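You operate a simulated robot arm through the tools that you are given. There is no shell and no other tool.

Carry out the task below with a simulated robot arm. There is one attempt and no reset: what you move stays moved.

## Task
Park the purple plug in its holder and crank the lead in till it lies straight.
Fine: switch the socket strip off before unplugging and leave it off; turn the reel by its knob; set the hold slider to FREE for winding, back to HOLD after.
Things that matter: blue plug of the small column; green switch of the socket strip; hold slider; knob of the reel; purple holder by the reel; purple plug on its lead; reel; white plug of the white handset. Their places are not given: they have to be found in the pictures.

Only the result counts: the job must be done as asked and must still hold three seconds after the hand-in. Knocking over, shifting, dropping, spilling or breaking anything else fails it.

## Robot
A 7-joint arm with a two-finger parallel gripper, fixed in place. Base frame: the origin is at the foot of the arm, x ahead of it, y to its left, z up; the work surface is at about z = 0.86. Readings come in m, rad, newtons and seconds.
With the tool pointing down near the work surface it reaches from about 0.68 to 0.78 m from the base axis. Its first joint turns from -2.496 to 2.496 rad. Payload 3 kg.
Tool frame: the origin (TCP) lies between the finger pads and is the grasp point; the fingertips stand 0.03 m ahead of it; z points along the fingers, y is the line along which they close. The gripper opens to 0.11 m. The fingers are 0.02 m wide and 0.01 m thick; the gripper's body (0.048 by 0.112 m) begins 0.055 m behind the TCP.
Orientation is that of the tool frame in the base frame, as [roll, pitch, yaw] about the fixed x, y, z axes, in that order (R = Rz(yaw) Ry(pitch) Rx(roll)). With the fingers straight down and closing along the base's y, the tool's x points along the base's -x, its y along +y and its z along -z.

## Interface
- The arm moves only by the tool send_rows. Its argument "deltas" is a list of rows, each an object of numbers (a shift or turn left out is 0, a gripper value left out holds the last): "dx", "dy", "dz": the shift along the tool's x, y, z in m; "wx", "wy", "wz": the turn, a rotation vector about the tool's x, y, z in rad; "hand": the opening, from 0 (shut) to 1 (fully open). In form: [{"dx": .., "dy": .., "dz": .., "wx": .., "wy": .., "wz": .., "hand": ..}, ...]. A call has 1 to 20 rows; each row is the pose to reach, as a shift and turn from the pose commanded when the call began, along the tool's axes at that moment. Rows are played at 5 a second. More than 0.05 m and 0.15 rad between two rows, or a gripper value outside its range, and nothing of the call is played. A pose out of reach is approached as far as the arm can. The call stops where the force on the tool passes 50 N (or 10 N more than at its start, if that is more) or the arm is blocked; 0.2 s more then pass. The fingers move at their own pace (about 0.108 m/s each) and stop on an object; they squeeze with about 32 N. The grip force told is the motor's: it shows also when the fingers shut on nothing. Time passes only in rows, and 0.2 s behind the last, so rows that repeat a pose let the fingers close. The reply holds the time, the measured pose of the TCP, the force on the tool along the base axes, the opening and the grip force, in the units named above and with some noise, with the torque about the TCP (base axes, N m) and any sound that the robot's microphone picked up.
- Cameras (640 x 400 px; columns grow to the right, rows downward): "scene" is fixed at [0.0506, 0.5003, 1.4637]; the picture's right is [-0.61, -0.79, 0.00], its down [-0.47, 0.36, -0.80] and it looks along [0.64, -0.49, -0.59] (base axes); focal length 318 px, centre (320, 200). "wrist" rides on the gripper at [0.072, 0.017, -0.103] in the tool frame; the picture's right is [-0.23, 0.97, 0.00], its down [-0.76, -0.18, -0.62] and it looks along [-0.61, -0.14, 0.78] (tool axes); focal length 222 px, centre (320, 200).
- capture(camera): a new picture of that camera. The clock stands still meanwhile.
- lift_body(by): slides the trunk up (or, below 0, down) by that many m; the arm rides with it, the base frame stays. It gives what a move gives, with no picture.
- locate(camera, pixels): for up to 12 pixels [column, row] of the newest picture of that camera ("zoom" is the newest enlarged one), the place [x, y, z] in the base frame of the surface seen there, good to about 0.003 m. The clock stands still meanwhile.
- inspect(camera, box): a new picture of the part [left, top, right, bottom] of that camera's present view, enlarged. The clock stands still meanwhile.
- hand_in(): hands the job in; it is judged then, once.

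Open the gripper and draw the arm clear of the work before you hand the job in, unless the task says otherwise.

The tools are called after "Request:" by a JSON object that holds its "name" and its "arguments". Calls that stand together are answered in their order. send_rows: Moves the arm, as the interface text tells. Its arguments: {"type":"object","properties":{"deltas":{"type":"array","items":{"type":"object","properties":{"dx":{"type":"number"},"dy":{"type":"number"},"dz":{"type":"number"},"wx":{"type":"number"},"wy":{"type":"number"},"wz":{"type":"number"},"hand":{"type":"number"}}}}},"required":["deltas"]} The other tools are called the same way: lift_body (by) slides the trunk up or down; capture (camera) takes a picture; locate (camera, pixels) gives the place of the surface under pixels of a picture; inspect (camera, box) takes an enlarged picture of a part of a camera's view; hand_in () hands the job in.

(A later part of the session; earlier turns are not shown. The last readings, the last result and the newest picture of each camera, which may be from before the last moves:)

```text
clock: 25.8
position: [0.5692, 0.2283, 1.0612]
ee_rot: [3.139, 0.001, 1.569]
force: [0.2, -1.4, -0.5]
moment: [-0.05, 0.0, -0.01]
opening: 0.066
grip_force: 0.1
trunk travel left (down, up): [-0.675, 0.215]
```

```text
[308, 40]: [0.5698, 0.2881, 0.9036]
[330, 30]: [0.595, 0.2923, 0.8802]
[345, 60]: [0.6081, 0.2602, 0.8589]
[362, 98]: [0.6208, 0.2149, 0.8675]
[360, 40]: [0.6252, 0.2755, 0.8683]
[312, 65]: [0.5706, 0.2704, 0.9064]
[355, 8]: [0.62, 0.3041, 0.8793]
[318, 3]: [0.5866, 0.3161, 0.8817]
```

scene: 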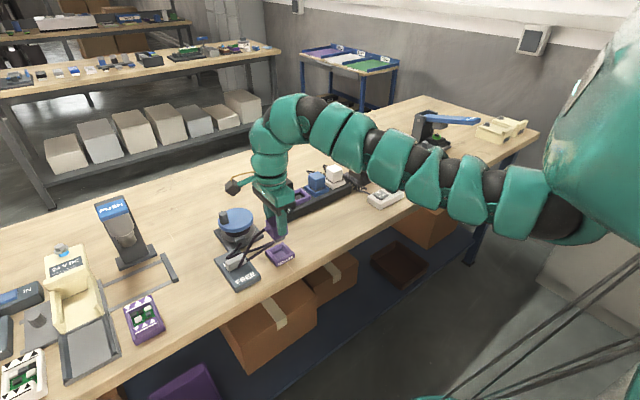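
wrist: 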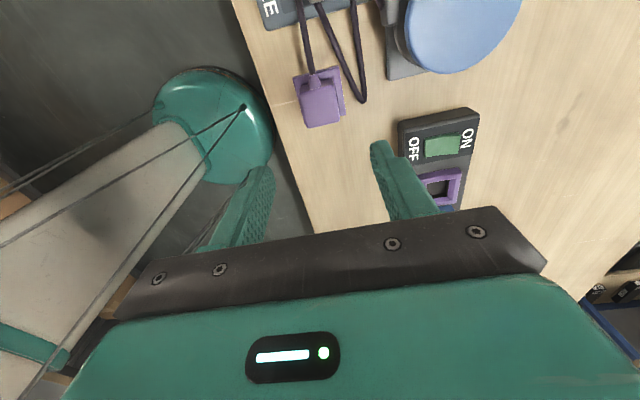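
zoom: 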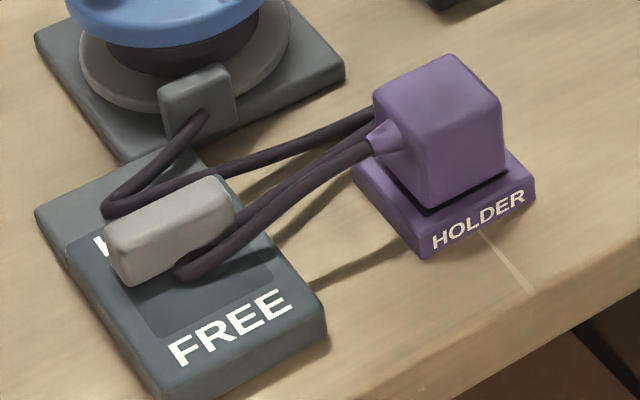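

The lead rests on the plate behind the handle at (0.62, 0.35, z≤0.887) and in front at (0.571, 0.342). I'll close the fingers and hover behind the handle at (0.616, 0.341), planning tips at z≈0.892, above the lead but below the handle's top (0.904).

Request:
{"name": "send_rows", "arguments": {"deltas": [{"dx": 0.04, "dy": 0.017, "hand": 0}, {"dx": 0.08, "dy": 0.034, "hand": 0}, {"dx": 0.112, "dy": 0.047, "hand": 0}, {"dx": 0.112, "dy": 0.047, "dz": 0.04, "hand": 0}, {"dx": 0.112, "dy": 0.047, "dz": 0.08, "hand": 0}, {"dx": 0.112, "dy": 0.047, "dz": 0.11, "hand": 0}, {"dx": 0.112, "dy": 0.047, "dz": 0.11, "hand": 0}]}}

Request:
{"name": "inspect", "arguments": {"camera": "scene", "box": [200, 200, 300, 290]}}

Request:
{"name": "capture", "arguments": {"camera": "wrist"}}

```text
clock: 27.4
position: [0.5985, 0.3159, 0.949]
ee_rot: [3.141, 0.001, 1.573]
force: [-0.3, 0.8, -0.3]
moment: [0.04, -0.02, -0.02]
opening: 0.0001
grip_force: 32.2
out of reach, approached as far as the arm can: row 3, 4, 5, 6, 7
trunk travel left (down, up): [-0.675, 0.215]
```

```text
4.44 times, centred on (250, 245) of scene
```

zoom: 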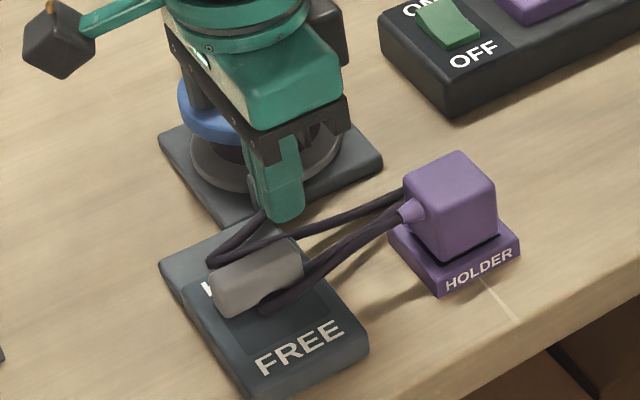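

```text
taken
```

wrist: 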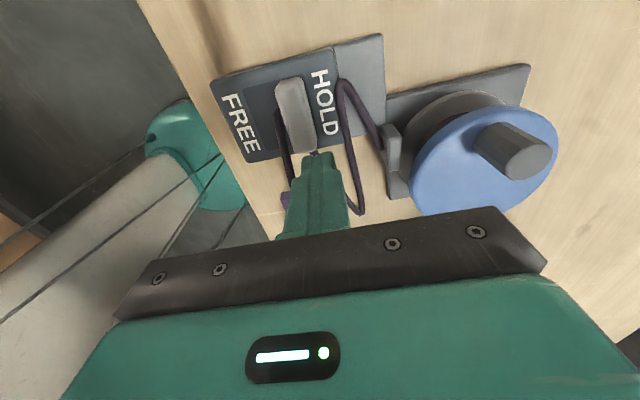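

In this yaw the arm can't reach farther out. I raise the hand and turn back to the starting yaw, then try the approach again.

Request:
{"name": "send_rows", "arguments": {"deltas": [{"dz": -0.04}, {"dz": -0.08}, {"dz": -0.12, "wz": -0.13}, {"dz": -0.15, "wz": -0.26}, {"dz": -0.15, "wz": -0.39}, {"dz": -0.15, "wz": -0.52}, {"dz": -0.15, "wz": -0.65}, {"dz": -0.15, "wz": -0.78}, {"dz": -0.15, "wz": -0.91}, {"dz": -0.15, "wz": -1.04}, {"dz": -0.15, "wz": -1.17}, {"dz": -0.15, "wz": -1.3}, {"dz": -0.15, "wz": -1.43}, {"dz": -0.15, "wz": -1.5708}, {"dz": -0.15, "wz": -1.5708}]}}

Request:
{"name": "capture", "arguments": {"camera": "scene"}}

```text
clock: 30.6
position: [0.5984, 0.3114, 1.0998]
ee_rot: [3.141, 0.0, -3.14]
force: [-0.6, -0.3, -0.2]
moment: [0.01, 0.0, -0.01]
opening: 0.0
grip_force: 31.8
out of reach, approached as far as the arm can: row 4, 5, 6, 7, 8, 9, 10, 11, 12, 13, 14, 15
trunk travel left (down, up): [-0.675, 0.215]
```

```text
taken
```

scene: 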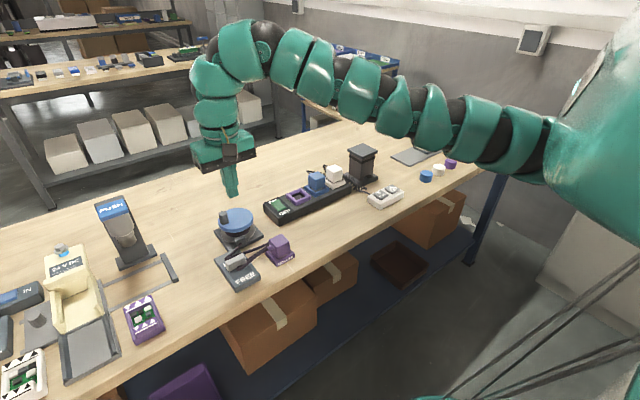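

Yaw is back at π. I move to (0.618, 0.341) at z≈1.03 to test reach in this configuration.

Request:
{"name": "send_rows", "arguments": {"deltas": [{"dx": -0.01, "dy": 0.015, "dz": 0.02}, {"dx": -0.02, "dy": 0.03, "dz": 0.05}, {"dx": -0.02, "dy": 0.03, "dz": 0.07}, {"dx": -0.02, "dy": 0.03, "dz": 0.07}]}}

Request:
{"name": "capture", "arguments": {"camera": "wrist"}}

```text
clock: 31.6
position: [0.5951, 0.3203, 1.0297]
ee_rot: [3.139, 0.0, -3.141]
force: [-1.0, 0.2, -0.8]
moment: [-0.01, -0.01, -0.01]
opening: 0.0
grip_force: 32.0
out of reach, approached as far as the arm can: row 1, 2, 3, 4
trunk travel left (down, up): [-0.675, 0.215]
```

```text
taken
```

wrist: 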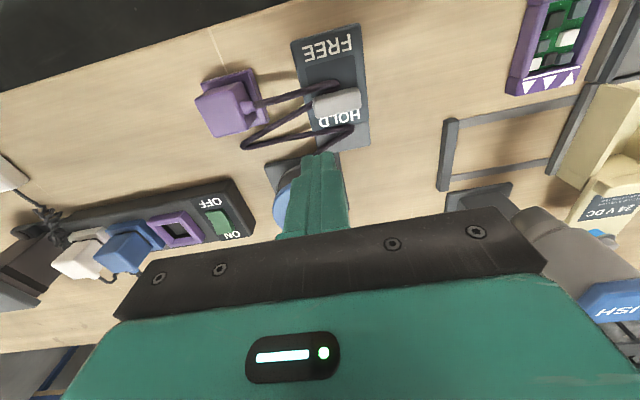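

Still stuck at radius ~0.676. I try turning the tool about 0.5 rad so it keeps its relation to the arm's azimuth, then move outward.

Request:
{"name": "send_rows", "arguments": {"deltas": [{"dz": -0.03, "wz": -0.13}, {"dz": -0.03, "wz": -0.26}, {"dz": -0.03, "wz": -0.39}, {"dz": -0.03, "wz": -0.5}, {"dz": -0.03, "wz": -0.5, "dx": -0.015, "dy": 0.012}, {"dz": -0.03, "wz": -0.5, "dx": -0.025, "dy": 0.021}, {"dz": -0.03, "wz": -0.5, "dx": -0.025, "dy": 0.021}]}}

Request:
{"name": "capture", "arguments": {"camera": "scene"}}

```text
clock: 33.2
position: [0.5947, 0.322, 1.0607]
ee_rot: [3.14, 0.001, -2.64]
force: [0.9, 0.6, 0.5]
moment: [-0.01, 0.01, 0.01]
opening: 0.0003
grip_force: 32.4
out of reach, approached as far as the arm can: row 5, 6, 7
trunk travel left (down, up): [-0.675, 0.215]
```

```text
taken
```

scene: 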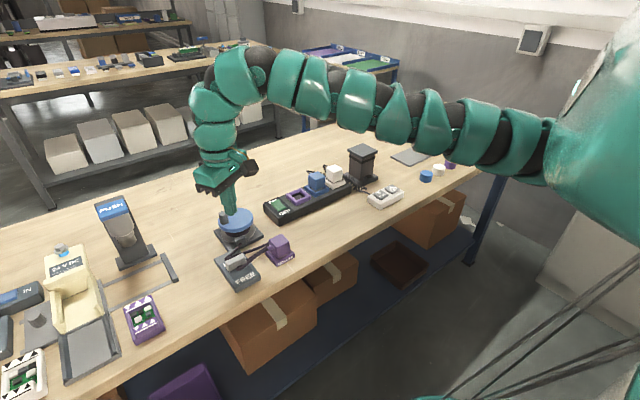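

Yaw is not the cause. I test the trunk: raise by 0.10 and then bring the hand down and outward again.

Request:
{"name": "lift_body", "arguments": {"by": 0.1}}

Request:
{"name": "send_rows", "arguments": {"deltas": [{"dz": 0.04}, {"dz": 0.08}, {"dz": 0.1}, {"dz": 0.1, "dx": -0.015, "dy": 0.0}, {"dz": 0.1, "dx": -0.03, "dy": 0.0}, {"dz": 0.1, "dx": -0.03, "dy": 0.0}]}}

```text
clock: 34.5
position: [0.594, 0.323, 1.1605]
ee_rot: [3.139, -0.001, -2.641]
force: [0.9, -1.3, -0.9]
moment: [-0.04, -0.03, -0.02]
opening: 0.0001
grip_force: 32.0
trunk travel left (down, up): [-0.775, 0.115]
```

```text
clock: 35.9
position: [0.601, 0.3162, 1.0617]
ee_rot: [3.139, -0.001, -2.641]
force: [0.5, 0.1, 0.7]
moment: [-0.02, 0.0, 0.03]
opening: 0.0
grip_force: 31.5
out of reach, approached as far as the arm can: row 4, 5, 6
trunk travel left (down, up): [-0.775, 0.115]
```

Barely any change (radius 0.679). I look at the arm's posture to understand what limits it.

Request:
{"name": "capture", "arguments": {"camera": "scene"}}

```text
taken
```

scene: 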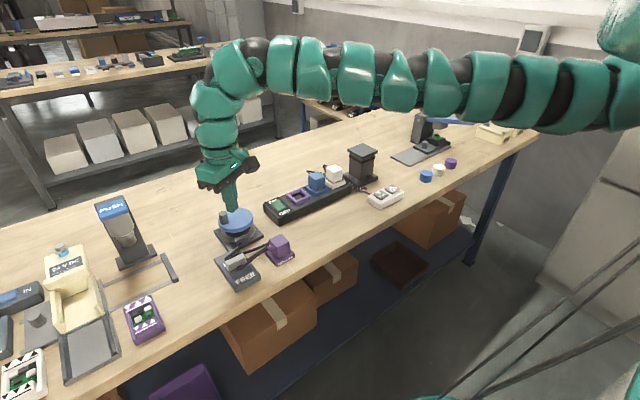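

I'll locate points along the arm to read its link positions.

Request:
{"name": "locate", "arguments": {"camera": "scene", "pixels": [[630, 90], [590, 90], [540, 90], [490, 90], [450, 85], [400, 80], [355, 75], [320, 70], [285, 65], [240, 75], [215, 100], [215, 140]]}}

```text
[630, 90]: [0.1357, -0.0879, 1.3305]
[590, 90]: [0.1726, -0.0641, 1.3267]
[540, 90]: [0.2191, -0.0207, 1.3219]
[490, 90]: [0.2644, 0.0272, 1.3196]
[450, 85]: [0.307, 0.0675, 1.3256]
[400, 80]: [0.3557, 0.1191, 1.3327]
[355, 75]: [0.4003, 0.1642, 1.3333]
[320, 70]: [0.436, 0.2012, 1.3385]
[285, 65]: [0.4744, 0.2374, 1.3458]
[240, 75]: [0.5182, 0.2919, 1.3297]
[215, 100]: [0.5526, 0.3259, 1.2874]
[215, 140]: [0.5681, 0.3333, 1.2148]
```

Let me locate the shoulder area at the right edge as well.

Request:
{"name": "locate", "arguments": {"camera": "scene", "pixels": [[620, 30], [635, 10], [632, 120], [605, 30], [636, 60], [570, 60], [570, 120], [470, 55], [470, 120], [345, 45], [350, 100]]}}

```text
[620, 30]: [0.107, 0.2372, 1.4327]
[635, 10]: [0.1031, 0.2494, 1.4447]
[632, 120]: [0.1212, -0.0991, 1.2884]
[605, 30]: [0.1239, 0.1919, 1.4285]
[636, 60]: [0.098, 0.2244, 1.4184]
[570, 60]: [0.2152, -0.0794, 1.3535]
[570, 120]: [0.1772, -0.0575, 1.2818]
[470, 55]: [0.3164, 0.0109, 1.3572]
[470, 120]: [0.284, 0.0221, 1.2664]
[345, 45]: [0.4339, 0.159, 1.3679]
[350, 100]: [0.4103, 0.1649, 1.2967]
```

The forearm is straight while the upper arm is folded sideways. I'll swing back toward the region that worked before, near (0.655, 0.16), restoring yaw π, to unfold the posture.

Request:
{"name": "send_rows", "arguments": {"deltas": [{"dx": 0.005, "dy": -0.03, "wz": 0.1}, {"dx": 0.01, "dy": -0.06, "wz": 0.2}, {"dx": 0.015, "dy": -0.09, "wz": 0.3}, {"dx": 0.02, "dy": -0.12, "wz": 0.4}, {"dx": 0.0275, "dy": -0.1627, "wz": 0.5}, {"dx": 0.0275, "dy": -0.1627, "wz": 0.5}]}}

Request:
{"name": "send_rows", "arguments": {"deltas": [{"dx": -0.02}, {"dx": -0.04}, {"dx": -0.05}, {"dx": -0.05}]}}

Request:
{"name": "capture", "arguments": {"camera": "scene"}}

```text
clock: 37.3
position: [0.6558, 0.1607, 1.0606]
ee_rot: [-3.141, 0.0, -3.141]
force: [0.7, 0.3, -0.5]
moment: [-0.01, -0.01, 0.0]
opening: 0.0
grip_force: 31.8
trunk travel left (down, up): [-0.775, 0.115]
```

```text
clock: 38.3
position: [0.704, 0.1586, 1.0606]
ee_rot: [-3.141, -0.002, -3.139]
force: [0.2, 0.4, 0.4]
moment: [0.02, 0.03, 0.02]
opening: 0.0
grip_force: 31.9
trunk travel left (down, up): [-0.775, 0.115]
```

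```text
taken
```

scene: 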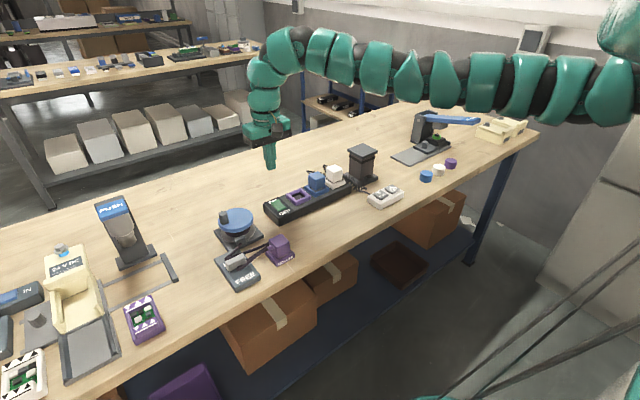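

Radius 0.72 works here. Now I sweep along the arc toward (0.62, 0.341) at constant radius to see if this posture carries over.

Request:
{"name": "send_rows", "arguments": {"deltas": [{"dx": 0.01, "dy": 0.03}, {"dx": 0.022, "dy": 0.06}, {"dx": 0.034, "dy": 0.09}, {"dx": 0.05, "dy": 0.12}, {"dx": 0.066, "dy": 0.15}, {"dx": 0.084, "dy": 0.182}, {"dx": 0.084, "dy": 0.182}]}}

```text
clock: 39.9
position: [0.6056, 0.3137, 1.0656]
ee_rot: [-3.141, 0.001, -3.14]
force: [-0.5, -0.9, 0.7]
moment: [0.0, 0.0, -0.02]
opening: 0.0
grip_force: 31.6
out of reach, approached as far as the arm can: row 3, 4, 5, 6, 7
trunk travel left (down, up): [-0.775, 0.115]
```

At that earlier picture (radius 0.72 at azimuth 13°) the reach was fine. I locate arm points on it to compare the posture with the stuck one.

Request:
{"name": "locate", "arguments": {"camera": "scene", "pixels": [[600, 90], [540, 85], [490, 80], [450, 80], [410, 75], [370, 65], [340, 60], [320, 50], [290, 50], [262, 75], [262, 110], [620, 30]]}}

Request:
{"name": "capture", "arguments": {"camera": "scene"}}

```text
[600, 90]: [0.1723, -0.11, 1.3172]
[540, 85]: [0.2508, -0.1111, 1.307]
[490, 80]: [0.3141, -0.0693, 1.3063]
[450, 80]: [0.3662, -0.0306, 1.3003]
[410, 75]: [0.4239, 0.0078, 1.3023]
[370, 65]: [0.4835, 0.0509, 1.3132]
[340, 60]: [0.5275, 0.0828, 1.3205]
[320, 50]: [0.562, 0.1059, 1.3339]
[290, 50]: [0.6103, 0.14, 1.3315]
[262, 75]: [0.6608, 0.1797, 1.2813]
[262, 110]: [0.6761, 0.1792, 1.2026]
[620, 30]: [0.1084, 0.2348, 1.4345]
```

```text
taken
```

scene: 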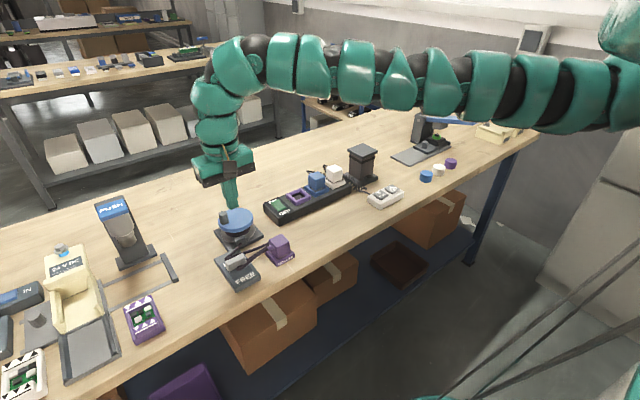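

Reach is limited to about 0.685 m around a point near (0.08, −0.13), so at this azimuth a slight outward tilt of the tool is needed. I'll set the trunk back down 0.1 (tips end at 0.936, clear of everything here) and then work with tilt.

Request:
{"name": "lift_body", "arguments": {"by": -0.07}}

Request:
{"name": "send_rows", "arguments": {"deltas": [{"dx": 0.005, "dy": 0.006, "wy": -0.08, "hand": 0.6}, {"dx": 0.012, "dy": 0.015, "wy": -0.15, "hand": 0.6}, {"dx": 0.0156, "dy": 0.0273, "wy": -0.18, "hand": 0.6}, {"dx": 0.0156, "dy": 0.0273, "wy": -0.18, "hand": 0.6}]}}

Request:
{"name": "capture", "arguments": {"camera": "wrist"}}

Request:
{"name": "inspect", "arguments": {"camera": "scene", "box": [190, 180, 310, 290]}}

```text
clock: 41.0
position: [0.6049, 0.3141, 0.9968]
ee_rot: [3.141, -0.001, -3.141]
force: [0.8, 0.3, 0.6]
moment: [0.0, 0.01, 0.02]
opening: 0.0004
grip_force: 32.3
trunk travel left (down, up): [-0.705, 0.185]
```

```text
clock: 42.0
position: [0.5894, 0.3386, 0.9967]
ee_rot: [3.14, 0.18, 3.141]
force: [1.2, 0.2, 0.1]
moment: [0.03, 0.02, -0.01]
opening: 0.0657
grip_force: 0.0
trunk travel left (down, up): [-0.705, 0.185]
```

```text
taken
```

wrist: 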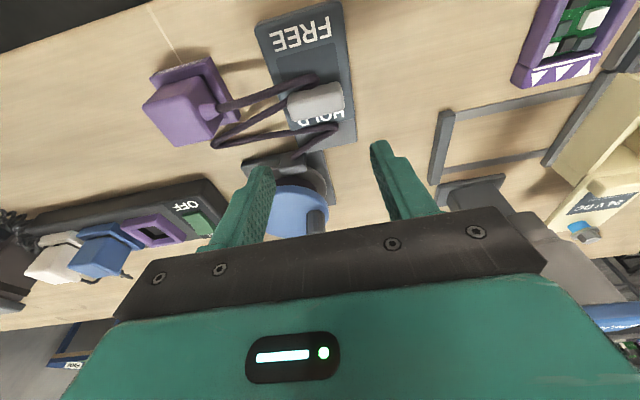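

```text
3.64 times, centred on (250, 235) of scene
```

zoom: 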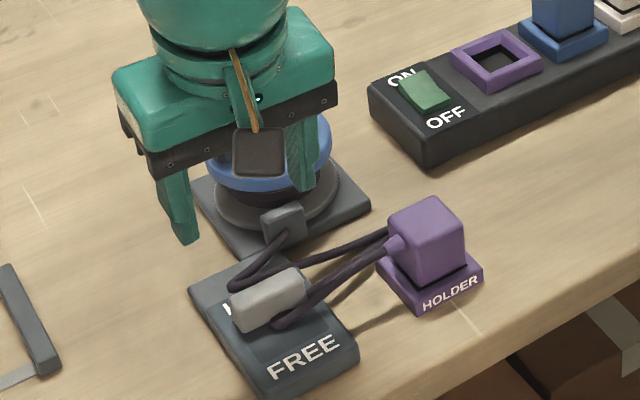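

The tilt of 0.18 rad gives the reach. I locate the handle's edges and lead now for the grasp across its y-ends.

Request:
{"name": "locate", "arguments": {"camera": "wrist", "pixels": [[292, 97], [340, 86], [342, 104], [292, 116], [316, 100], [310, 75], [335, 128], [275, 90], [285, 108], [303, 50]]}}

Request:
{"name": "locate", "arguments": {"camera": "zoom", "pixels": [[235, 295], [292, 270], [305, 285], [243, 328], [268, 298], [280, 322], [305, 300], [240, 283], [350, 335], [300, 312]]}}

```text
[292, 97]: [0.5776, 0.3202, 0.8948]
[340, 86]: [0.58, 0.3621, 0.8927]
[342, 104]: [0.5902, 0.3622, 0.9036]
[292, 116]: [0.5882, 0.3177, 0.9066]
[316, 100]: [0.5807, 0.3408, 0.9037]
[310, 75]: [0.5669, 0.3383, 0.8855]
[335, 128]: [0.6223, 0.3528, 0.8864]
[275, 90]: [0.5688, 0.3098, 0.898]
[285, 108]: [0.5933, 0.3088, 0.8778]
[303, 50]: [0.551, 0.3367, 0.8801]
```

```text
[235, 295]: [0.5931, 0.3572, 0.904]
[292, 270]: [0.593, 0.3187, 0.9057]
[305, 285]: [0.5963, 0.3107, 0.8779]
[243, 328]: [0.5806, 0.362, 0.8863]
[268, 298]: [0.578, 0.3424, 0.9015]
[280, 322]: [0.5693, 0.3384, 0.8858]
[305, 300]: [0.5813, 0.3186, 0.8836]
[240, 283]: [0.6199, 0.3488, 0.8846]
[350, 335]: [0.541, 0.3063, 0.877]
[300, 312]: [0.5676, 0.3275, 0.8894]
```

Handle spans x 0.578–0.596, y 0.3175–0.3635, top 0.905. I descend with the open fingers astride its y-ends (tips about z 0.893) and check before closing.

Request:
{"name": "send_rows", "arguments": {"deltas": [{"dx": 0.009, "dy": 0.002, "dz": 0.03}, {"dx": 0.015, "dy": 0.002, "dz": 0.053}, {"dx": 0.0194, "dy": 0.002, "dz": 0.0687}, {"dx": 0.0194, "dy": 0.002, "dz": 0.0687}]}}

Request:
{"name": "inspect", "arguments": {"camera": "scene", "box": [205, 210, 305, 290]}}

Request:
{"name": "capture", "arguments": {"camera": "wrist"}}

```text
clock: 43.0
position: [0.5819, 0.3435, 0.9252]
ee_rot: [3.141, 0.18, 3.141]
force: [0.5, -0.4, -0.8]
moment: [0.01, -0.01, -0.01]
opening: 0.0656
grip_force: 0.1
trunk travel left (down, up): [-0.705, 0.185]
```

```text
5.00 times, centred on (255, 250) of scene
```

zoom: 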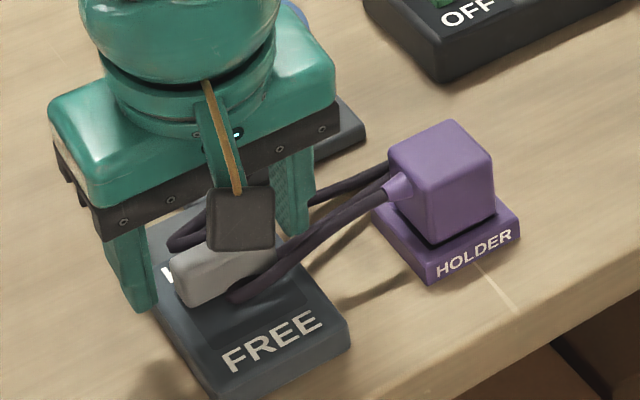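

```text
taken
```

wrist: 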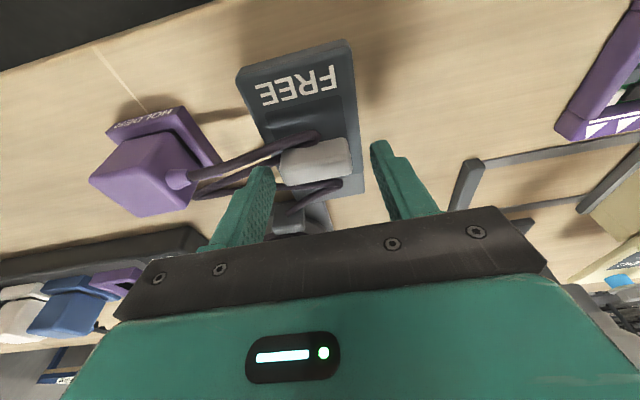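

The fingers straddle the handle ends. I close on it and then slide toward FREE (−x) in small steps.

Request:
{"name": "send_rows", "arguments": {"deltas": [{"dy": -0.001, "hand": 0.45}, {"dy": -0.001, "hand": 0.3}, {"dy": -0.001, "hand": 0.3}]}}

```text
clock: 43.8
position: [0.582, 0.3401, 0.9249]
ee_rot: [3.141, 0.18, 3.14]
force: [-2.5, -10.0, -0.7]
moment: [-0.31, 0.09, -0.15]
opening: 0.0479
grip_force: 44.8
trunk travel left (down, up): [-0.705, 0.185]
```

Grip on the handle at 0.048 m. Now I slide it toward FREE.

Request:
{"name": "send_rows", "arguments": {"deltas": [{"dx": 0.0059, "dz": -0.0011, "dy": -0.001}, {"dx": 0.0118, "dz": -0.0021, "dy": -0.001}, {"dx": 0.0177, "dz": -0.0032, "dy": -0.001}, {"dx": 0.0236, "dz": -0.0043, "dy": -0.001}, {"dx": 0.0276, "dz": -0.005, "dy": -0.001}]}}

Request:
{"name": "inspect", "arguments": {"camera": "scene", "box": [205, 210, 305, 290]}}

Request:
{"name": "capture", "arguments": {"camera": "wrist"}}

```text
clock: 45.0
position: [0.5562, 0.3395, 0.9243]
ee_rot: [3.14, 0.18, 3.141]
force: [7.9, -3.3, 1.2]
moment: [-0.22, 0.78, 0.58]
opening: 0.0477
grip_force: 44.9
trunk travel left (down, up): [-0.705, 0.185]
```

```text
5.00 times, centred on (255, 250) of scene
```

zoom: 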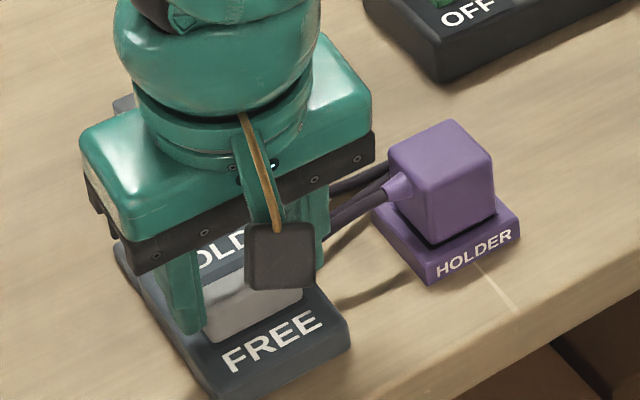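

```text
taken
```

wrist: 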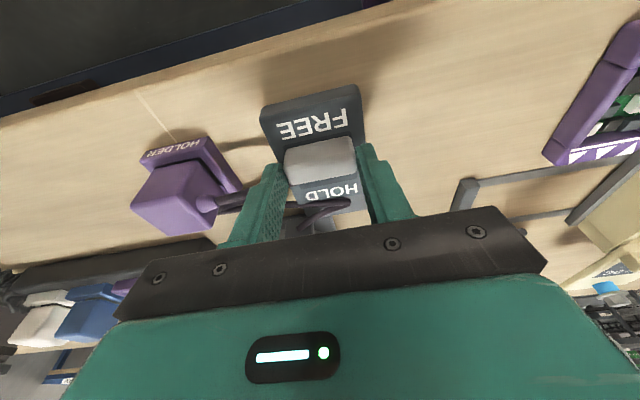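

HOLD is uncovered and the handle is against the FREE label. I push a few millimetres more to be sure it's at the stop.

Request:
{"name": "send_rows", "arguments": {"deltas": [{"dx": 0.003, "dz": -0.0005}, {"dx": 0.006, "dz": -0.001}]}}

Request:
{"name": "inspect", "arguments": {"camera": "wrist", "box": [230, 70, 410, 240]}}

```text
clock: 45.6
position: [0.5559, 0.3393, 0.9247]
ee_rot: [3.139, 0.185, 3.139]
force: [37.8, 11.8, 12.6]
moment: [0.34, -1.27, 0.13]
opening: 0.0479
grip_force: 45.2
trunk travel left (down, up): [-0.705, 0.185]
```

```text
2.35 times, centred on (320, 155) of wrist
```

zoom: 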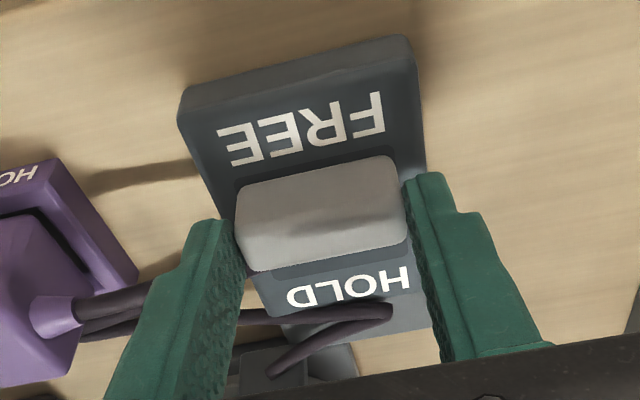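

The slider is at its FREE stop (38 N). I relax, open and lift away.

Request:
{"name": "send_rows", "arguments": {"deltas": [{"dx": -0.006, "dz": 0.001}, {"dx": -0.006, "dz": 0.001, "hand": 0.55}, {"dx": -0.006, "dz": 0.001, "hand": 0.55}, {"dx": -0.006, "dz": -0.03, "hand": 0.55}, {"dx": -0.006, "dz": -0.07, "hand": 0.55}, {"dx": -0.006, "dz": -0.1, "hand": 0.55}]}}

Request:
{"name": "inspect", "arguments": {"camera": "scene", "box": [195, 180, 315, 290]}}

Request:
{"name": "capture", "arguments": {"camera": "wrist"}}

```text
clock: 47.0
position: [0.5361, 0.3398, 1.0256]
ee_rot: [-3.14, 0.179, -3.141]
force: [1.1, 0.1, 0.8]
moment: [0.01, 0.03, 0.0]
opening: 0.0604
grip_force: 0.0
trunk travel left (down, up): [-0.705, 0.185]
```

```text
3.64 times, centred on (255, 235) of scene
```

zoom: 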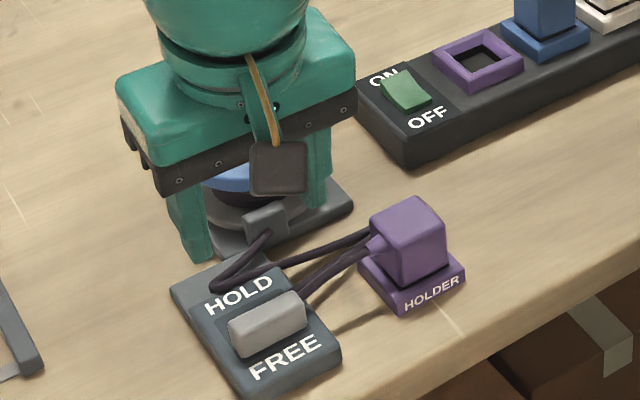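

```text
taken
```

wrist: 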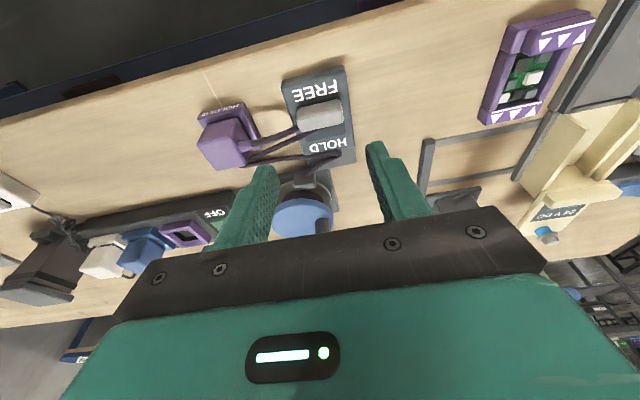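

Slider now shows FREE. I move the hand out of the way over the strip (straightening it) to measure the reel's disc and knob.

Request:
{"name": "send_rows", "arguments": {"deltas": [{"dz": -0.04, "wy": 0.06}, {"dz": -0.05, "wy": 0.12, "dy": -0.03}, {"dz": -0.05, "wy": 0.18, "dy": -0.07, "dx": -0.02}, {"dz": -0.05, "wy": 0.18, "dy": -0.11, "dx": -0.04}, {"dz": -0.05, "wy": 0.18, "dy": -0.15, "dx": -0.07}, {"dz": -0.05, "wy": 0.18, "dy": -0.19, "dx": -0.08}, {"dz": -0.05, "wy": 0.18, "dy": -0.22, "dx": -0.08}]}}

Request:
{"name": "inspect", "arguments": {"camera": "scene", "box": [205, 195, 285, 255]}}

Request:
{"name": "capture", "arguments": {"camera": "wrist"}}

```text
clock: 48.6
position: [0.6072, 0.1493, 1.0874]
ee_rot: [-3.141, -0.001, 3.141]
force: [-0.8, -1.0, -0.3]
moment: [-0.01, 0.02, -0.01]
opening: 0.0605
grip_force: 0.0
out of reach, approached as far as the arm can: row 7
trunk travel left (down, up): [-0.705, 0.185]
```

```text
6.67 times, centred on (245, 225) of scene
```

zoom: 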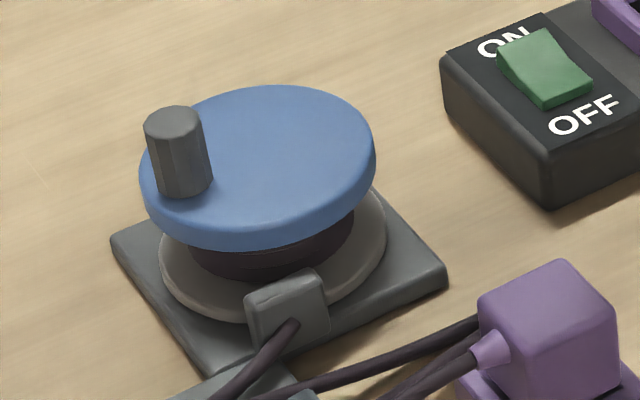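

```text
taken
```

wrist: 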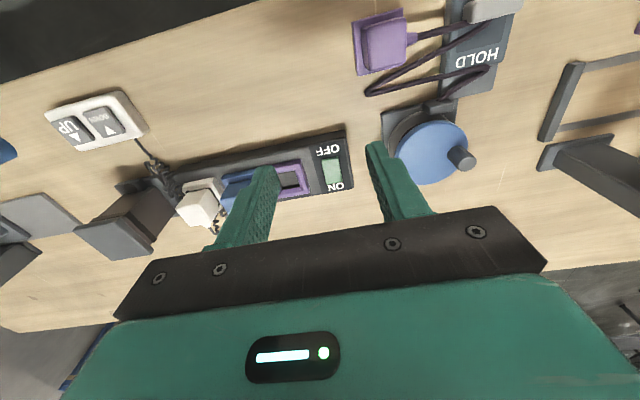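

Now I locate the disc rim points, the knob top, and the lead outlet in this zoom.

Request:
{"name": "locate", "arguments": {"camera": "zoom", "pixels": [[175, 115], [160, 118], [190, 118], [175, 128], [180, 190], [280, 92], [340, 105], [368, 140], [340, 185], [280, 212], [220, 215], [175, 207]]}}

Request:
{"name": "locate", "arguments": {"camera": "zoom", "pixels": [[150, 180], [220, 105], [260, 150], [255, 270], [230, 265], [330, 245], [290, 290], [120, 240], [440, 270], [290, 325]]}}

Request:
{"name": "locate", "arguments": {"camera": "wrist", "pixels": [[458, 150], [466, 162], [430, 150], [404, 145], [430, 180], [440, 125], [462, 140], [415, 172]]}}

```text
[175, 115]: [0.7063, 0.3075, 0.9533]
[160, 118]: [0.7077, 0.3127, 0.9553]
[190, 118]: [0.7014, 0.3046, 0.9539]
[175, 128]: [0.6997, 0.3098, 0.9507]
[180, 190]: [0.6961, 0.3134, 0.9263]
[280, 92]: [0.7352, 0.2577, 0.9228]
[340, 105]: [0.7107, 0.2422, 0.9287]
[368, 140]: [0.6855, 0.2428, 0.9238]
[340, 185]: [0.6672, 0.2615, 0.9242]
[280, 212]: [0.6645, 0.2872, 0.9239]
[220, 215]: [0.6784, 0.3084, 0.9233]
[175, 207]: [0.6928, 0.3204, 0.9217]
```

```text
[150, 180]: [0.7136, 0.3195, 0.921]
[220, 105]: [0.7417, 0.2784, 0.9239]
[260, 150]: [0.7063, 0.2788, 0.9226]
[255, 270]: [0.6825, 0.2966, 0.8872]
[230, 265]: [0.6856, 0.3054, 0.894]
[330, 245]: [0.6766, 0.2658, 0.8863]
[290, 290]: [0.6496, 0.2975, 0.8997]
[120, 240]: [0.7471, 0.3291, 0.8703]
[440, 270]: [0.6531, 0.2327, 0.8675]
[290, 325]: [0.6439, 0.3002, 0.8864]
```

```text
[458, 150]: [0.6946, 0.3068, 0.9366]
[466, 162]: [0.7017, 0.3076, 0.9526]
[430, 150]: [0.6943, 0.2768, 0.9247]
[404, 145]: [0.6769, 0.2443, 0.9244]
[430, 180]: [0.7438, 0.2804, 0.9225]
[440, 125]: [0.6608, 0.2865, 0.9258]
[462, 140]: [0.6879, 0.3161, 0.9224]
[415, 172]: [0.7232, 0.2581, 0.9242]
```

Disc centre ≈ (0.701, 0.281), radius 0.040; knob axis ≈ (0.704, 0.3085), z 0.925–0.955, crank radius ≈ 0.0275. I turn the tool to face outward (yaw +0.585) and move toward the reel while high.

Request:
{"name": "send_rows", "arguments": {"deltas": [{"dx": -0.007, "dy": 0.02, "wz": -0.12, "hand": 0.4}, {"dx": -0.014, "dy": 0.04, "wz": -0.24, "hand": 0.4}, {"dx": -0.021, "dy": 0.06, "wz": -0.36, "hand": 0.4}, {"dx": -0.028, "dy": 0.08, "wz": -0.48, "hand": 0.4}, {"dx": -0.033, "dy": 0.1, "wz": -0.585, "hand": 0.4}, {"dx": -0.033, "dy": 0.1, "wz": -0.585, "hand": 0.4}]}}

```text
clock: 50.0
position: [0.6406, 0.2483, 1.0872]
ee_rot: [3.141, -0.001, -2.555]
force: [0.8, -0.4, -0.1]
moment: [0.0, 0.0, 0.01]
opening: 0.044
grip_force: 0.0
trunk travel left (down, up): [-0.705, 0.185]
```

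Orientation reached. Now I tilt 0.4 rad outward while moving to a pre-grasp point on the tool axis above the knob.

Request:
{"name": "send_rows", "arguments": {"deltas": [{"wy": -0.13, "dx": -0.01, "dy": 0.004}, {"wy": -0.26, "dx": -0.025, "dy": 0.008, "dz": 0.02}, {"wy": -0.4, "dx": -0.045, "dy": 0.012, "dz": 0.04}, {"wy": -0.4, "dx": -0.0547, "dy": 0.0152, "dz": 0.071}, {"wy": -0.4, "dx": -0.0547, "dy": 0.0152, "dz": 0.071}]}}

Request:
{"name": "capture", "arguments": {"camera": "wrist"}}

Request:
{"name": "inspect", "arguments": {"camera": "scene", "box": [185, 160, 305, 270]}}

```text
clock: 51.2
position: [0.6782, 0.2926, 1.018]
ee_rot: [-3.141, 0.402, -2.559]
force: [0.4, -0.4, 0.6]
moment: [0.01, -0.04, 0.01]
opening: 0.044
grip_force: 0.1
trunk travel left (down, up): [-0.705, 0.185]
```

```text
taken
```

wrist: 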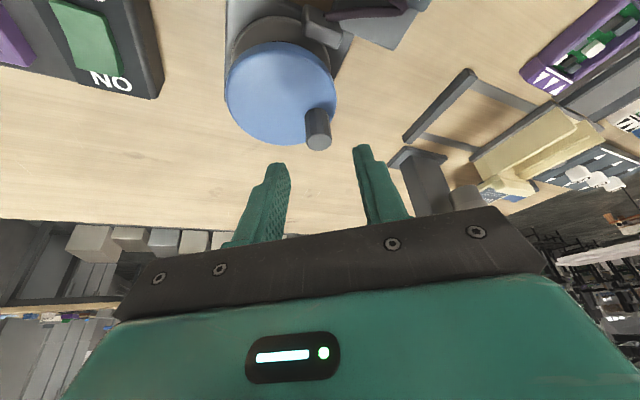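

```text
3.64 times, centred on (245, 215) of scene
```

zoom: 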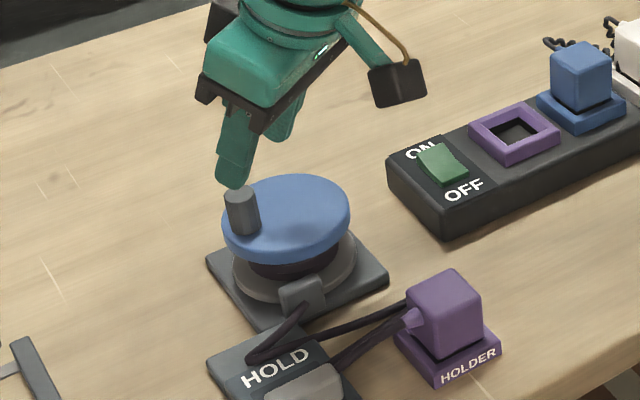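

Pre-pose reached; the knob (wrist px (318,135)) lies on the centreline between the fingers. I locate it once more from here.

Request:
{"name": "locate", "arguments": {"camera": "wrist", "pixels": [[318, 143], [310, 143], [327, 143], [317, 125], [305, 128], [318, 112], [230, 90], [280, 70]]}}

Request:
{"name": "locate", "arguments": {"camera": "zoom", "pixels": [[240, 192], [228, 195], [253, 195], [240, 203], [240, 215]]}}

```text
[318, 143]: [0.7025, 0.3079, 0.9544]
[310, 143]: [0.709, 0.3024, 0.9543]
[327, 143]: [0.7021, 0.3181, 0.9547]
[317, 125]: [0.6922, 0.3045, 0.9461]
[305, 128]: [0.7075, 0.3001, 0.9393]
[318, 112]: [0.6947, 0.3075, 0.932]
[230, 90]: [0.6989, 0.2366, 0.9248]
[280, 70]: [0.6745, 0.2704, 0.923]
```

```text
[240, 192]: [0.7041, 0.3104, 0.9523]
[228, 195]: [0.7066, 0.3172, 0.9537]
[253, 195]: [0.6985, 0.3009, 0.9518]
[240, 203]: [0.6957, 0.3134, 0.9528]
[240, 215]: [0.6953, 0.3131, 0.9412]
```

Knob axis ≈ (0.703, 0.3095). I advance 0.060 m along the tool axis with the fingers open, then check.

Request:
{"name": "send_rows", "arguments": {"deltas": [{"dx": 0.001, "dz": 0.03}, {"dx": 0.001, "dz": 0.048}, {"dx": 0.001, "dz": 0.0585}, {"dx": 0.001, "dz": 0.0585}]}}

Request:
{"name": "inspect", "arguments": {"camera": "scene", "box": [195, 180, 285, 260]}}

Request:
{"name": "inspect", "arguments": {"camera": "wrist", "box": [200, 60, 440, 240]}}

```text
clock: 52.2
position: [0.6963, 0.3078, 0.9629]
ee_rot: [-3.141, 0.399, -2.555]
force: [0.4, -1.1, 0.0]
moment: [-0.01, -0.02, 0.01]
opening: 0.0439
grip_force: 0.1
trunk travel left (down, up): [-0.705, 0.185]
```

```text
5.00 times, centred on (240, 220) of scene
```

zoom: 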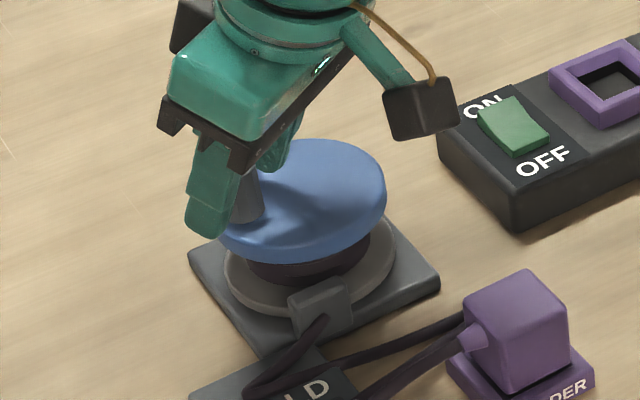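

```text
2.22 times, centred on (320, 150) of wrist
```

zoom: 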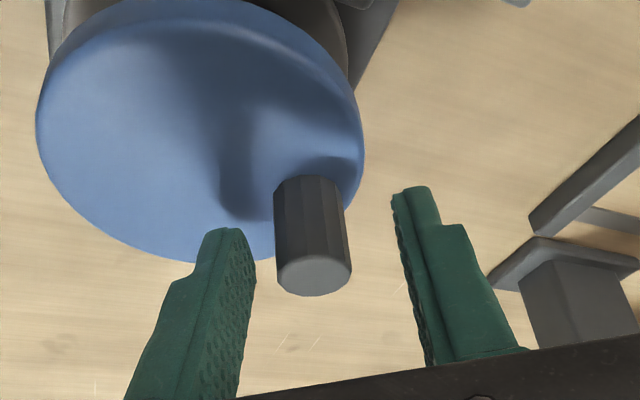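

The knob is between the fingers. I close on it.

Request:
{"name": "send_rows", "arguments": {"deltas": [{"hand": 0.2}, {"hand": 0.1}, {"hand": 0.1}, {"hand": 0.1}]}}

Request:
{"name": "inspect", "arguments": {"camera": "wrist", "box": [200, 60, 440, 240]}}

```text
clock: 53.2
position: [0.6958, 0.3044, 0.9629]
ee_rot: [3.141, 0.4, -2.558]
force: [7.3, -9.2, 0.8]
moment: [-0.81, -0.34, -0.13]
opening: 0.0218
grip_force: 44.6
trunk travel left (down, up): [-0.705, 0.185]
```

```text
2.22 times, centred on (320, 150) of wrist
```

zoom: 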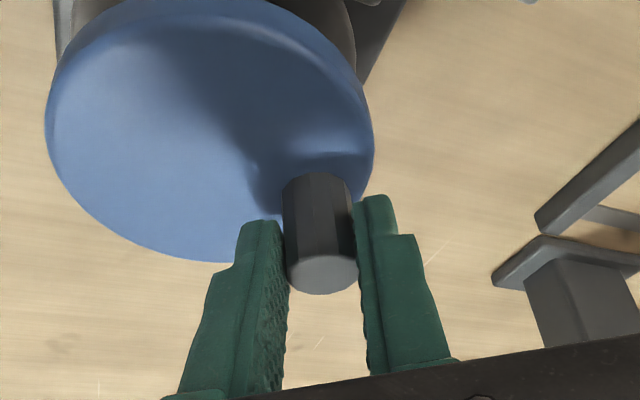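

Gripped (0.0218 m). I turn the knob 60° counter-clockwise about the disc centre, to see whether that winds in or pays out.

Request:
{"name": "send_rows", "arguments": {"deltas": [{"dx": 0.0047, "dy": 0.0031, "dz": -0.002}, {"dx": 0.0099, "dy": 0.0051, "dz": -0.0042}, {"dx": 0.0153, "dy": 0.0059, "dz": -0.0065}, {"dx": 0.0207, "dy": 0.0055, "dz": -0.0088}, {"dx": 0.026, "dy": 0.0038, "dz": -0.011}]}}

Request:
{"name": "inspect", "arguments": {"camera": "scene", "box": [195, 180, 315, 290]}}

Request:
{"name": "inspect", "arguments": {"camera": "wrist", "box": [200, 0, 480, 210]}}

```text
clock: 54.0
position: [0.6903, 0.3023, 0.9638]
ee_rot: [-3.136, 0.41, -2.564]
force: [24.8, 6.0, -18.7]
moment: [0.09, -0.61, -0.09]
opening: 0.0212
grip_force: 44.8
trunk travel left (down, up): [-0.705, 0.185]
stopped in row 3: the force on the tool passed its limit at 58 N (the readings are from after the stop); the commanded pose is now the measured one
```

```text
3.64 times, centred on (255, 235) of scene
```

zoom: 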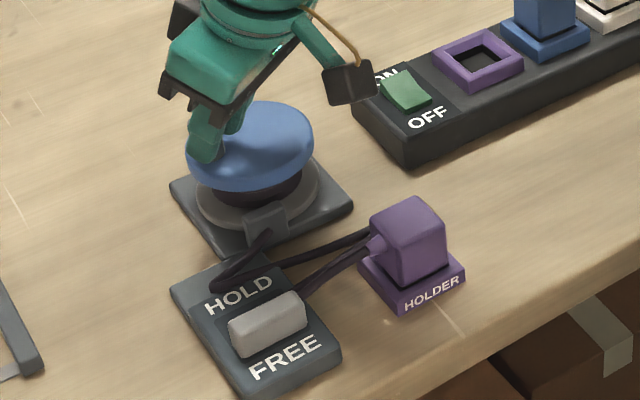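

```text
1.90 times, centred on (340, 105) of wrist
```

zoom: 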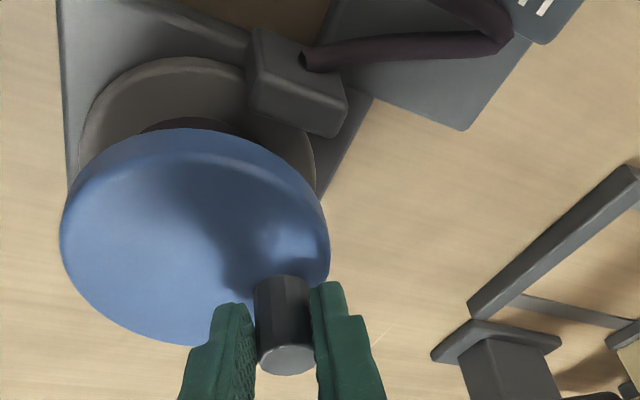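

Counter-clockwise is blocked (58 N). I return to the start point and turn clockwise instead.

Request:
{"name": "send_rows", "arguments": {"deltas": [{"dx": -0.0053, "dy": -0.0013, "dz": 0.0023}, {"dx": -0.0093, "dy": -0.0054, "dz": 0.0039}, {"dx": -0.0124, "dy": -0.0103, "dz": 0.0053}, {"dx": -0.0146, "dy": -0.0158, "dz": 0.0061}, {"dx": -0.0155, "dy": -0.0217, "dz": 0.0065}, {"dx": -0.0154, "dy": -0.0276, "dz": 0.0065}]}}

Request:
{"name": "inspect", "arguments": {"camera": "scene", "box": [195, 180, 315, 290]}}

Request:
{"name": "inspect", "arguments": {"camera": "wrist", "box": [200, 0, 480, 210]}}

```text
clock: 55.4
position: [0.715, 0.2895, 0.9624]
ee_rot: [-3.14, 0.408, -2.559]
force: [-2.1, -0.2, -26.8]
moment: [-0.51, 0.82, 0.03]
opening: 0.0209
grip_force: 45.1
trunk travel left (down, up): [-0.705, 0.185]
```

```text
3.64 times, centred on (255, 235) of scene
```

zoom: 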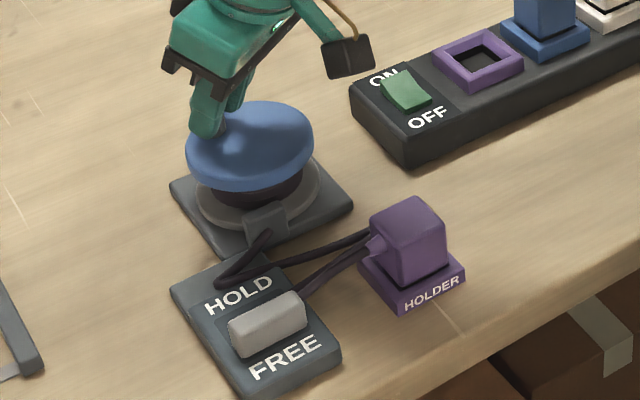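

```text
1.90 times, centred on (340, 105) of wrist
```

zoom: 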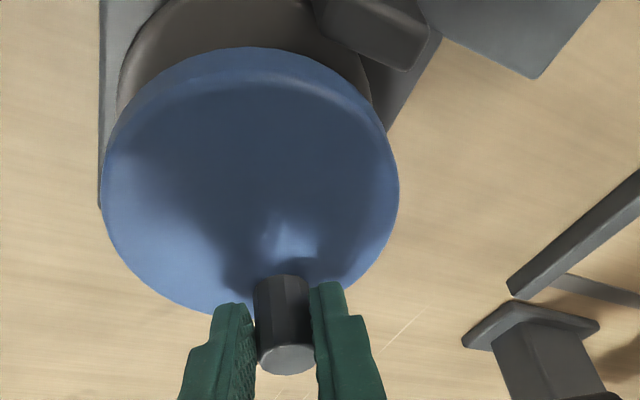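

Clockwise turns freely (~55°), and the lead has shortened slightly. I continue clockwise another 90°, easing down 1.5 mm to relieve the vertical pull.

Request:
{"name": "send_rows", "arguments": {"deltas": [{"dx": 0.0023, "dy": -0.0072, "dz": 0.0007}, {"dx": 0.0058, "dy": -0.0136, "dz": -0.0008}, {"dx": 0.0106, "dy": -0.0189, "dz": -0.0028}, {"dx": 0.0166, "dy": -0.0226, "dz": -0.0054}, {"dx": 0.0233, "dy": -0.0245, "dz": -0.0082}, {"dx": 0.0301, "dy": -0.0245, "dz": -0.011}]}}

Request:
{"name": "inspect", "arguments": {"camera": "scene", "box": [195, 180, 315, 290]}}

Request:
{"name": "capture", "arguments": {"camera": "wrist"}}

```text
clock: 56.8
position: [0.7058, 0.2442, 0.9636]
ee_rot: [-3.138, 0.411, -2.564]
force: [12.1, -23.3, -16.2]
moment: [-0.38, -0.36, -0.43]
opening: 0.0209
grip_force: 45.3
trunk travel left (down, up): [-0.705, 0.185]
```

```text
3.64 times, centred on (255, 235) of scene
```

zoom: 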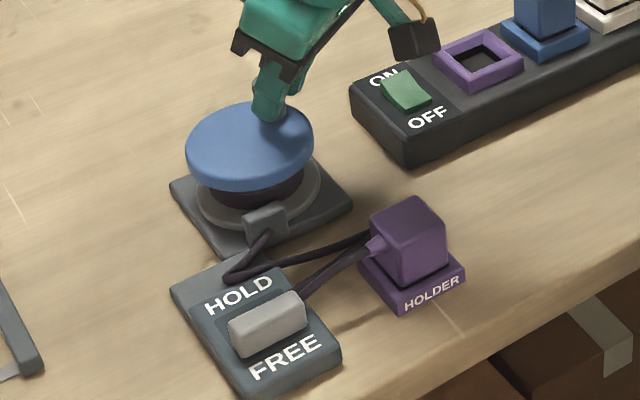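

```text
taken
```

wrist: 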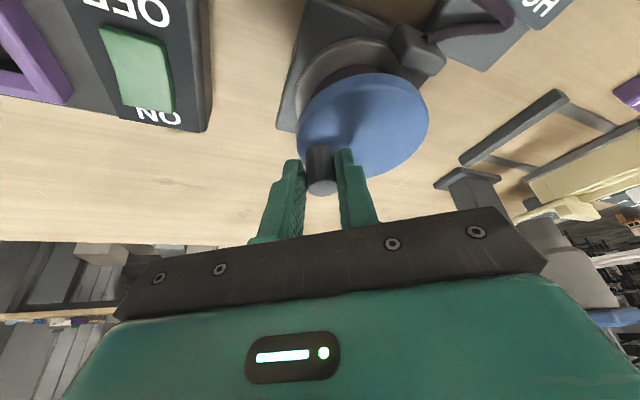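

The lead is shortening again (kink moved from (218,285) to (228,277)). The side force suggests my circle is ~1 mm off, so I shift slightly and go another 90°.

Request:
{"name": "send_rows", "arguments": {"deltas": [{"dx": 0.007, "dy": 0.0009, "dz": -0.0019}, {"dx": 0.0129, "dy": 0.0047, "dz": -0.0044}, {"dx": 0.0178, "dy": 0.0099, "dz": -0.0065}, {"dx": 0.0212, "dy": 0.0164, "dz": -0.0079}, {"dx": 0.023, "dy": 0.0236, "dz": -0.0086}, {"dx": 0.023, "dy": 0.031, "dz": -0.0086}]}}

Request:
{"name": "inspect", "arguments": {"camera": "scene", "box": [195, 180, 315, 290]}}

Request:
{"name": "capture", "arguments": {"camera": "wrist"}}

```text
clock: 58.1
position: [0.6685, 0.2639, 0.9677]
ee_rot: [-3.139, 0.423, -2.558]
force: [16.5, 7.6, 22.9]
moment: [0.31, -0.2, -0.09]
opening: 0.0213
grip_force: 44.4
trunk travel left (down, up): [-0.705, 0.185]
```

```text
3.64 times, centred on (255, 235) of scene
```

zoom: 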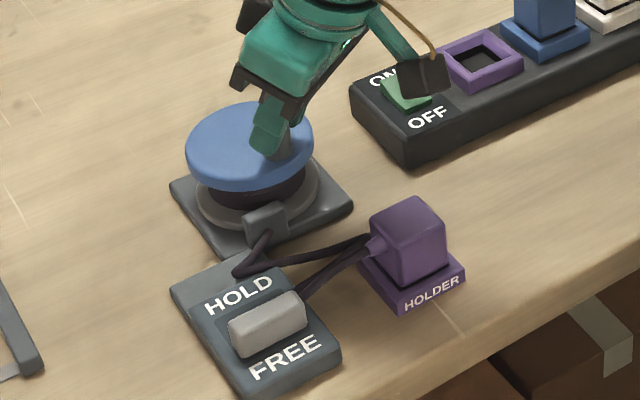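

```text
taken
```

wrist: 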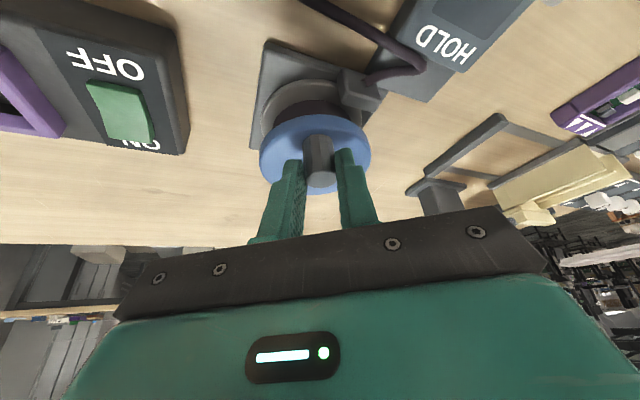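

About 235° turned; the lead keeps shortening (first kink now at (237,272)). I continue another 90° clockwise with small corrections for the measured forces.

Request:
{"name": "send_rows", "arguments": {"deltas": [{"dx": -0.0039, "dy": 0.0072, "dz": -0.0004}, {"dx": -0.0074, "dy": 0.0136, "dz": 0.0011}, {"dx": -0.0121, "dy": 0.0189, "dz": 0.0033}, {"dx": -0.0181, "dy": 0.0226, "dz": 0.0059}, {"dx": -0.0246, "dy": 0.0245, "dz": 0.0088}, {"dx": -0.0314, "dy": 0.0245, "dz": 0.0119}]}}

Request:
{"name": "inspect", "arguments": {"camera": "scene", "box": [195, 180, 315, 290]}}

Request:
{"name": "capture", "arguments": {"camera": "wrist"}}

```text
clock: 59.5
position: [0.6779, 0.2971, 0.9668]
ee_rot: [-3.14, 0.416, -2.563]
force: [6.8, -10.5, 22.6]
moment: [-0.63, 0.67, -0.16]
opening: 0.0215
grip_force: 45.8
trunk travel left (down, up): [-0.705, 0.185]
```

```text
3.64 times, centred on (255, 235) of scene
```

zoom: 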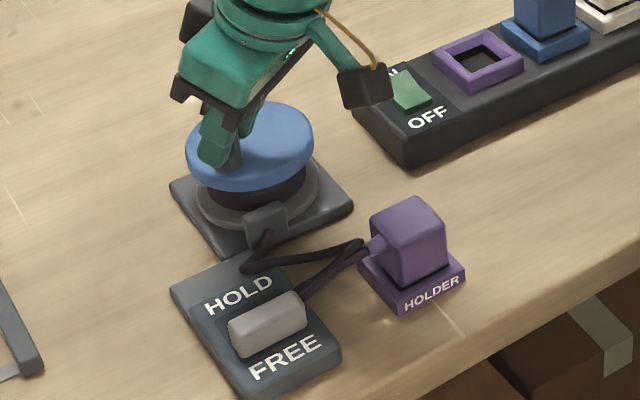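

```text
taken
```

wrist: 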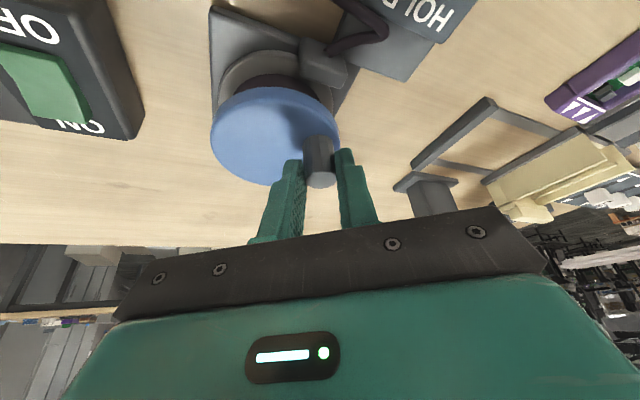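

Winding continues well (about 320° in total; kink now (242,268)). I go another 90° with a re-fitted circle centre.

Request:
{"name": "send_rows", "arguments": {"deltas": [{"dx": -0.0076, "dy": -0.001, "dz": 0.0013}, {"dx": -0.0139, "dy": -0.0039, "dz": 0.0041}, {"dx": -0.0194, "dy": -0.0084, "dz": 0.0065}, {"dx": -0.0235, "dy": -0.0144, "dz": 0.0084}, {"dx": -0.0262, "dy": -0.0213, "dz": 0.0095}, {"dx": -0.0271, "dy": -0.0288, "dz": 0.01}]}}

Request:
{"name": "inspect", "arguments": {"camera": "scene", "box": [195, 180, 315, 290]}}

```text
clock: 61.0
position: [0.7174, 0.2944, 0.9671]
ee_rot: [-3.14, 0.414, -2.559]
force: [-1.3, -0.3, 9.7]
moment: [-0.14, 0.67, 0.01]
opening: 0.0213
grip_force: 45.0
trunk travel left (down, up): [-0.705, 0.185]
```

```text
3.64 times, centred on (255, 235) of scene
```

zoom: 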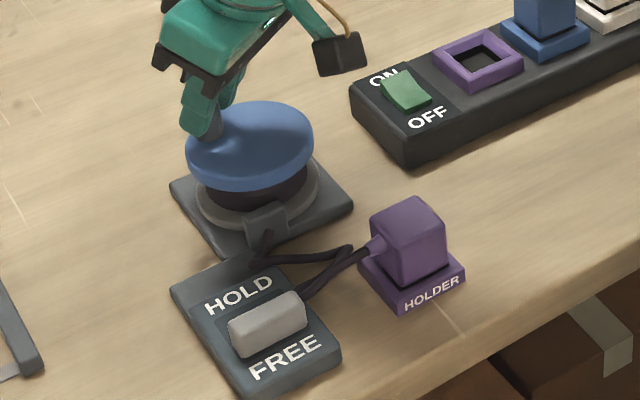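

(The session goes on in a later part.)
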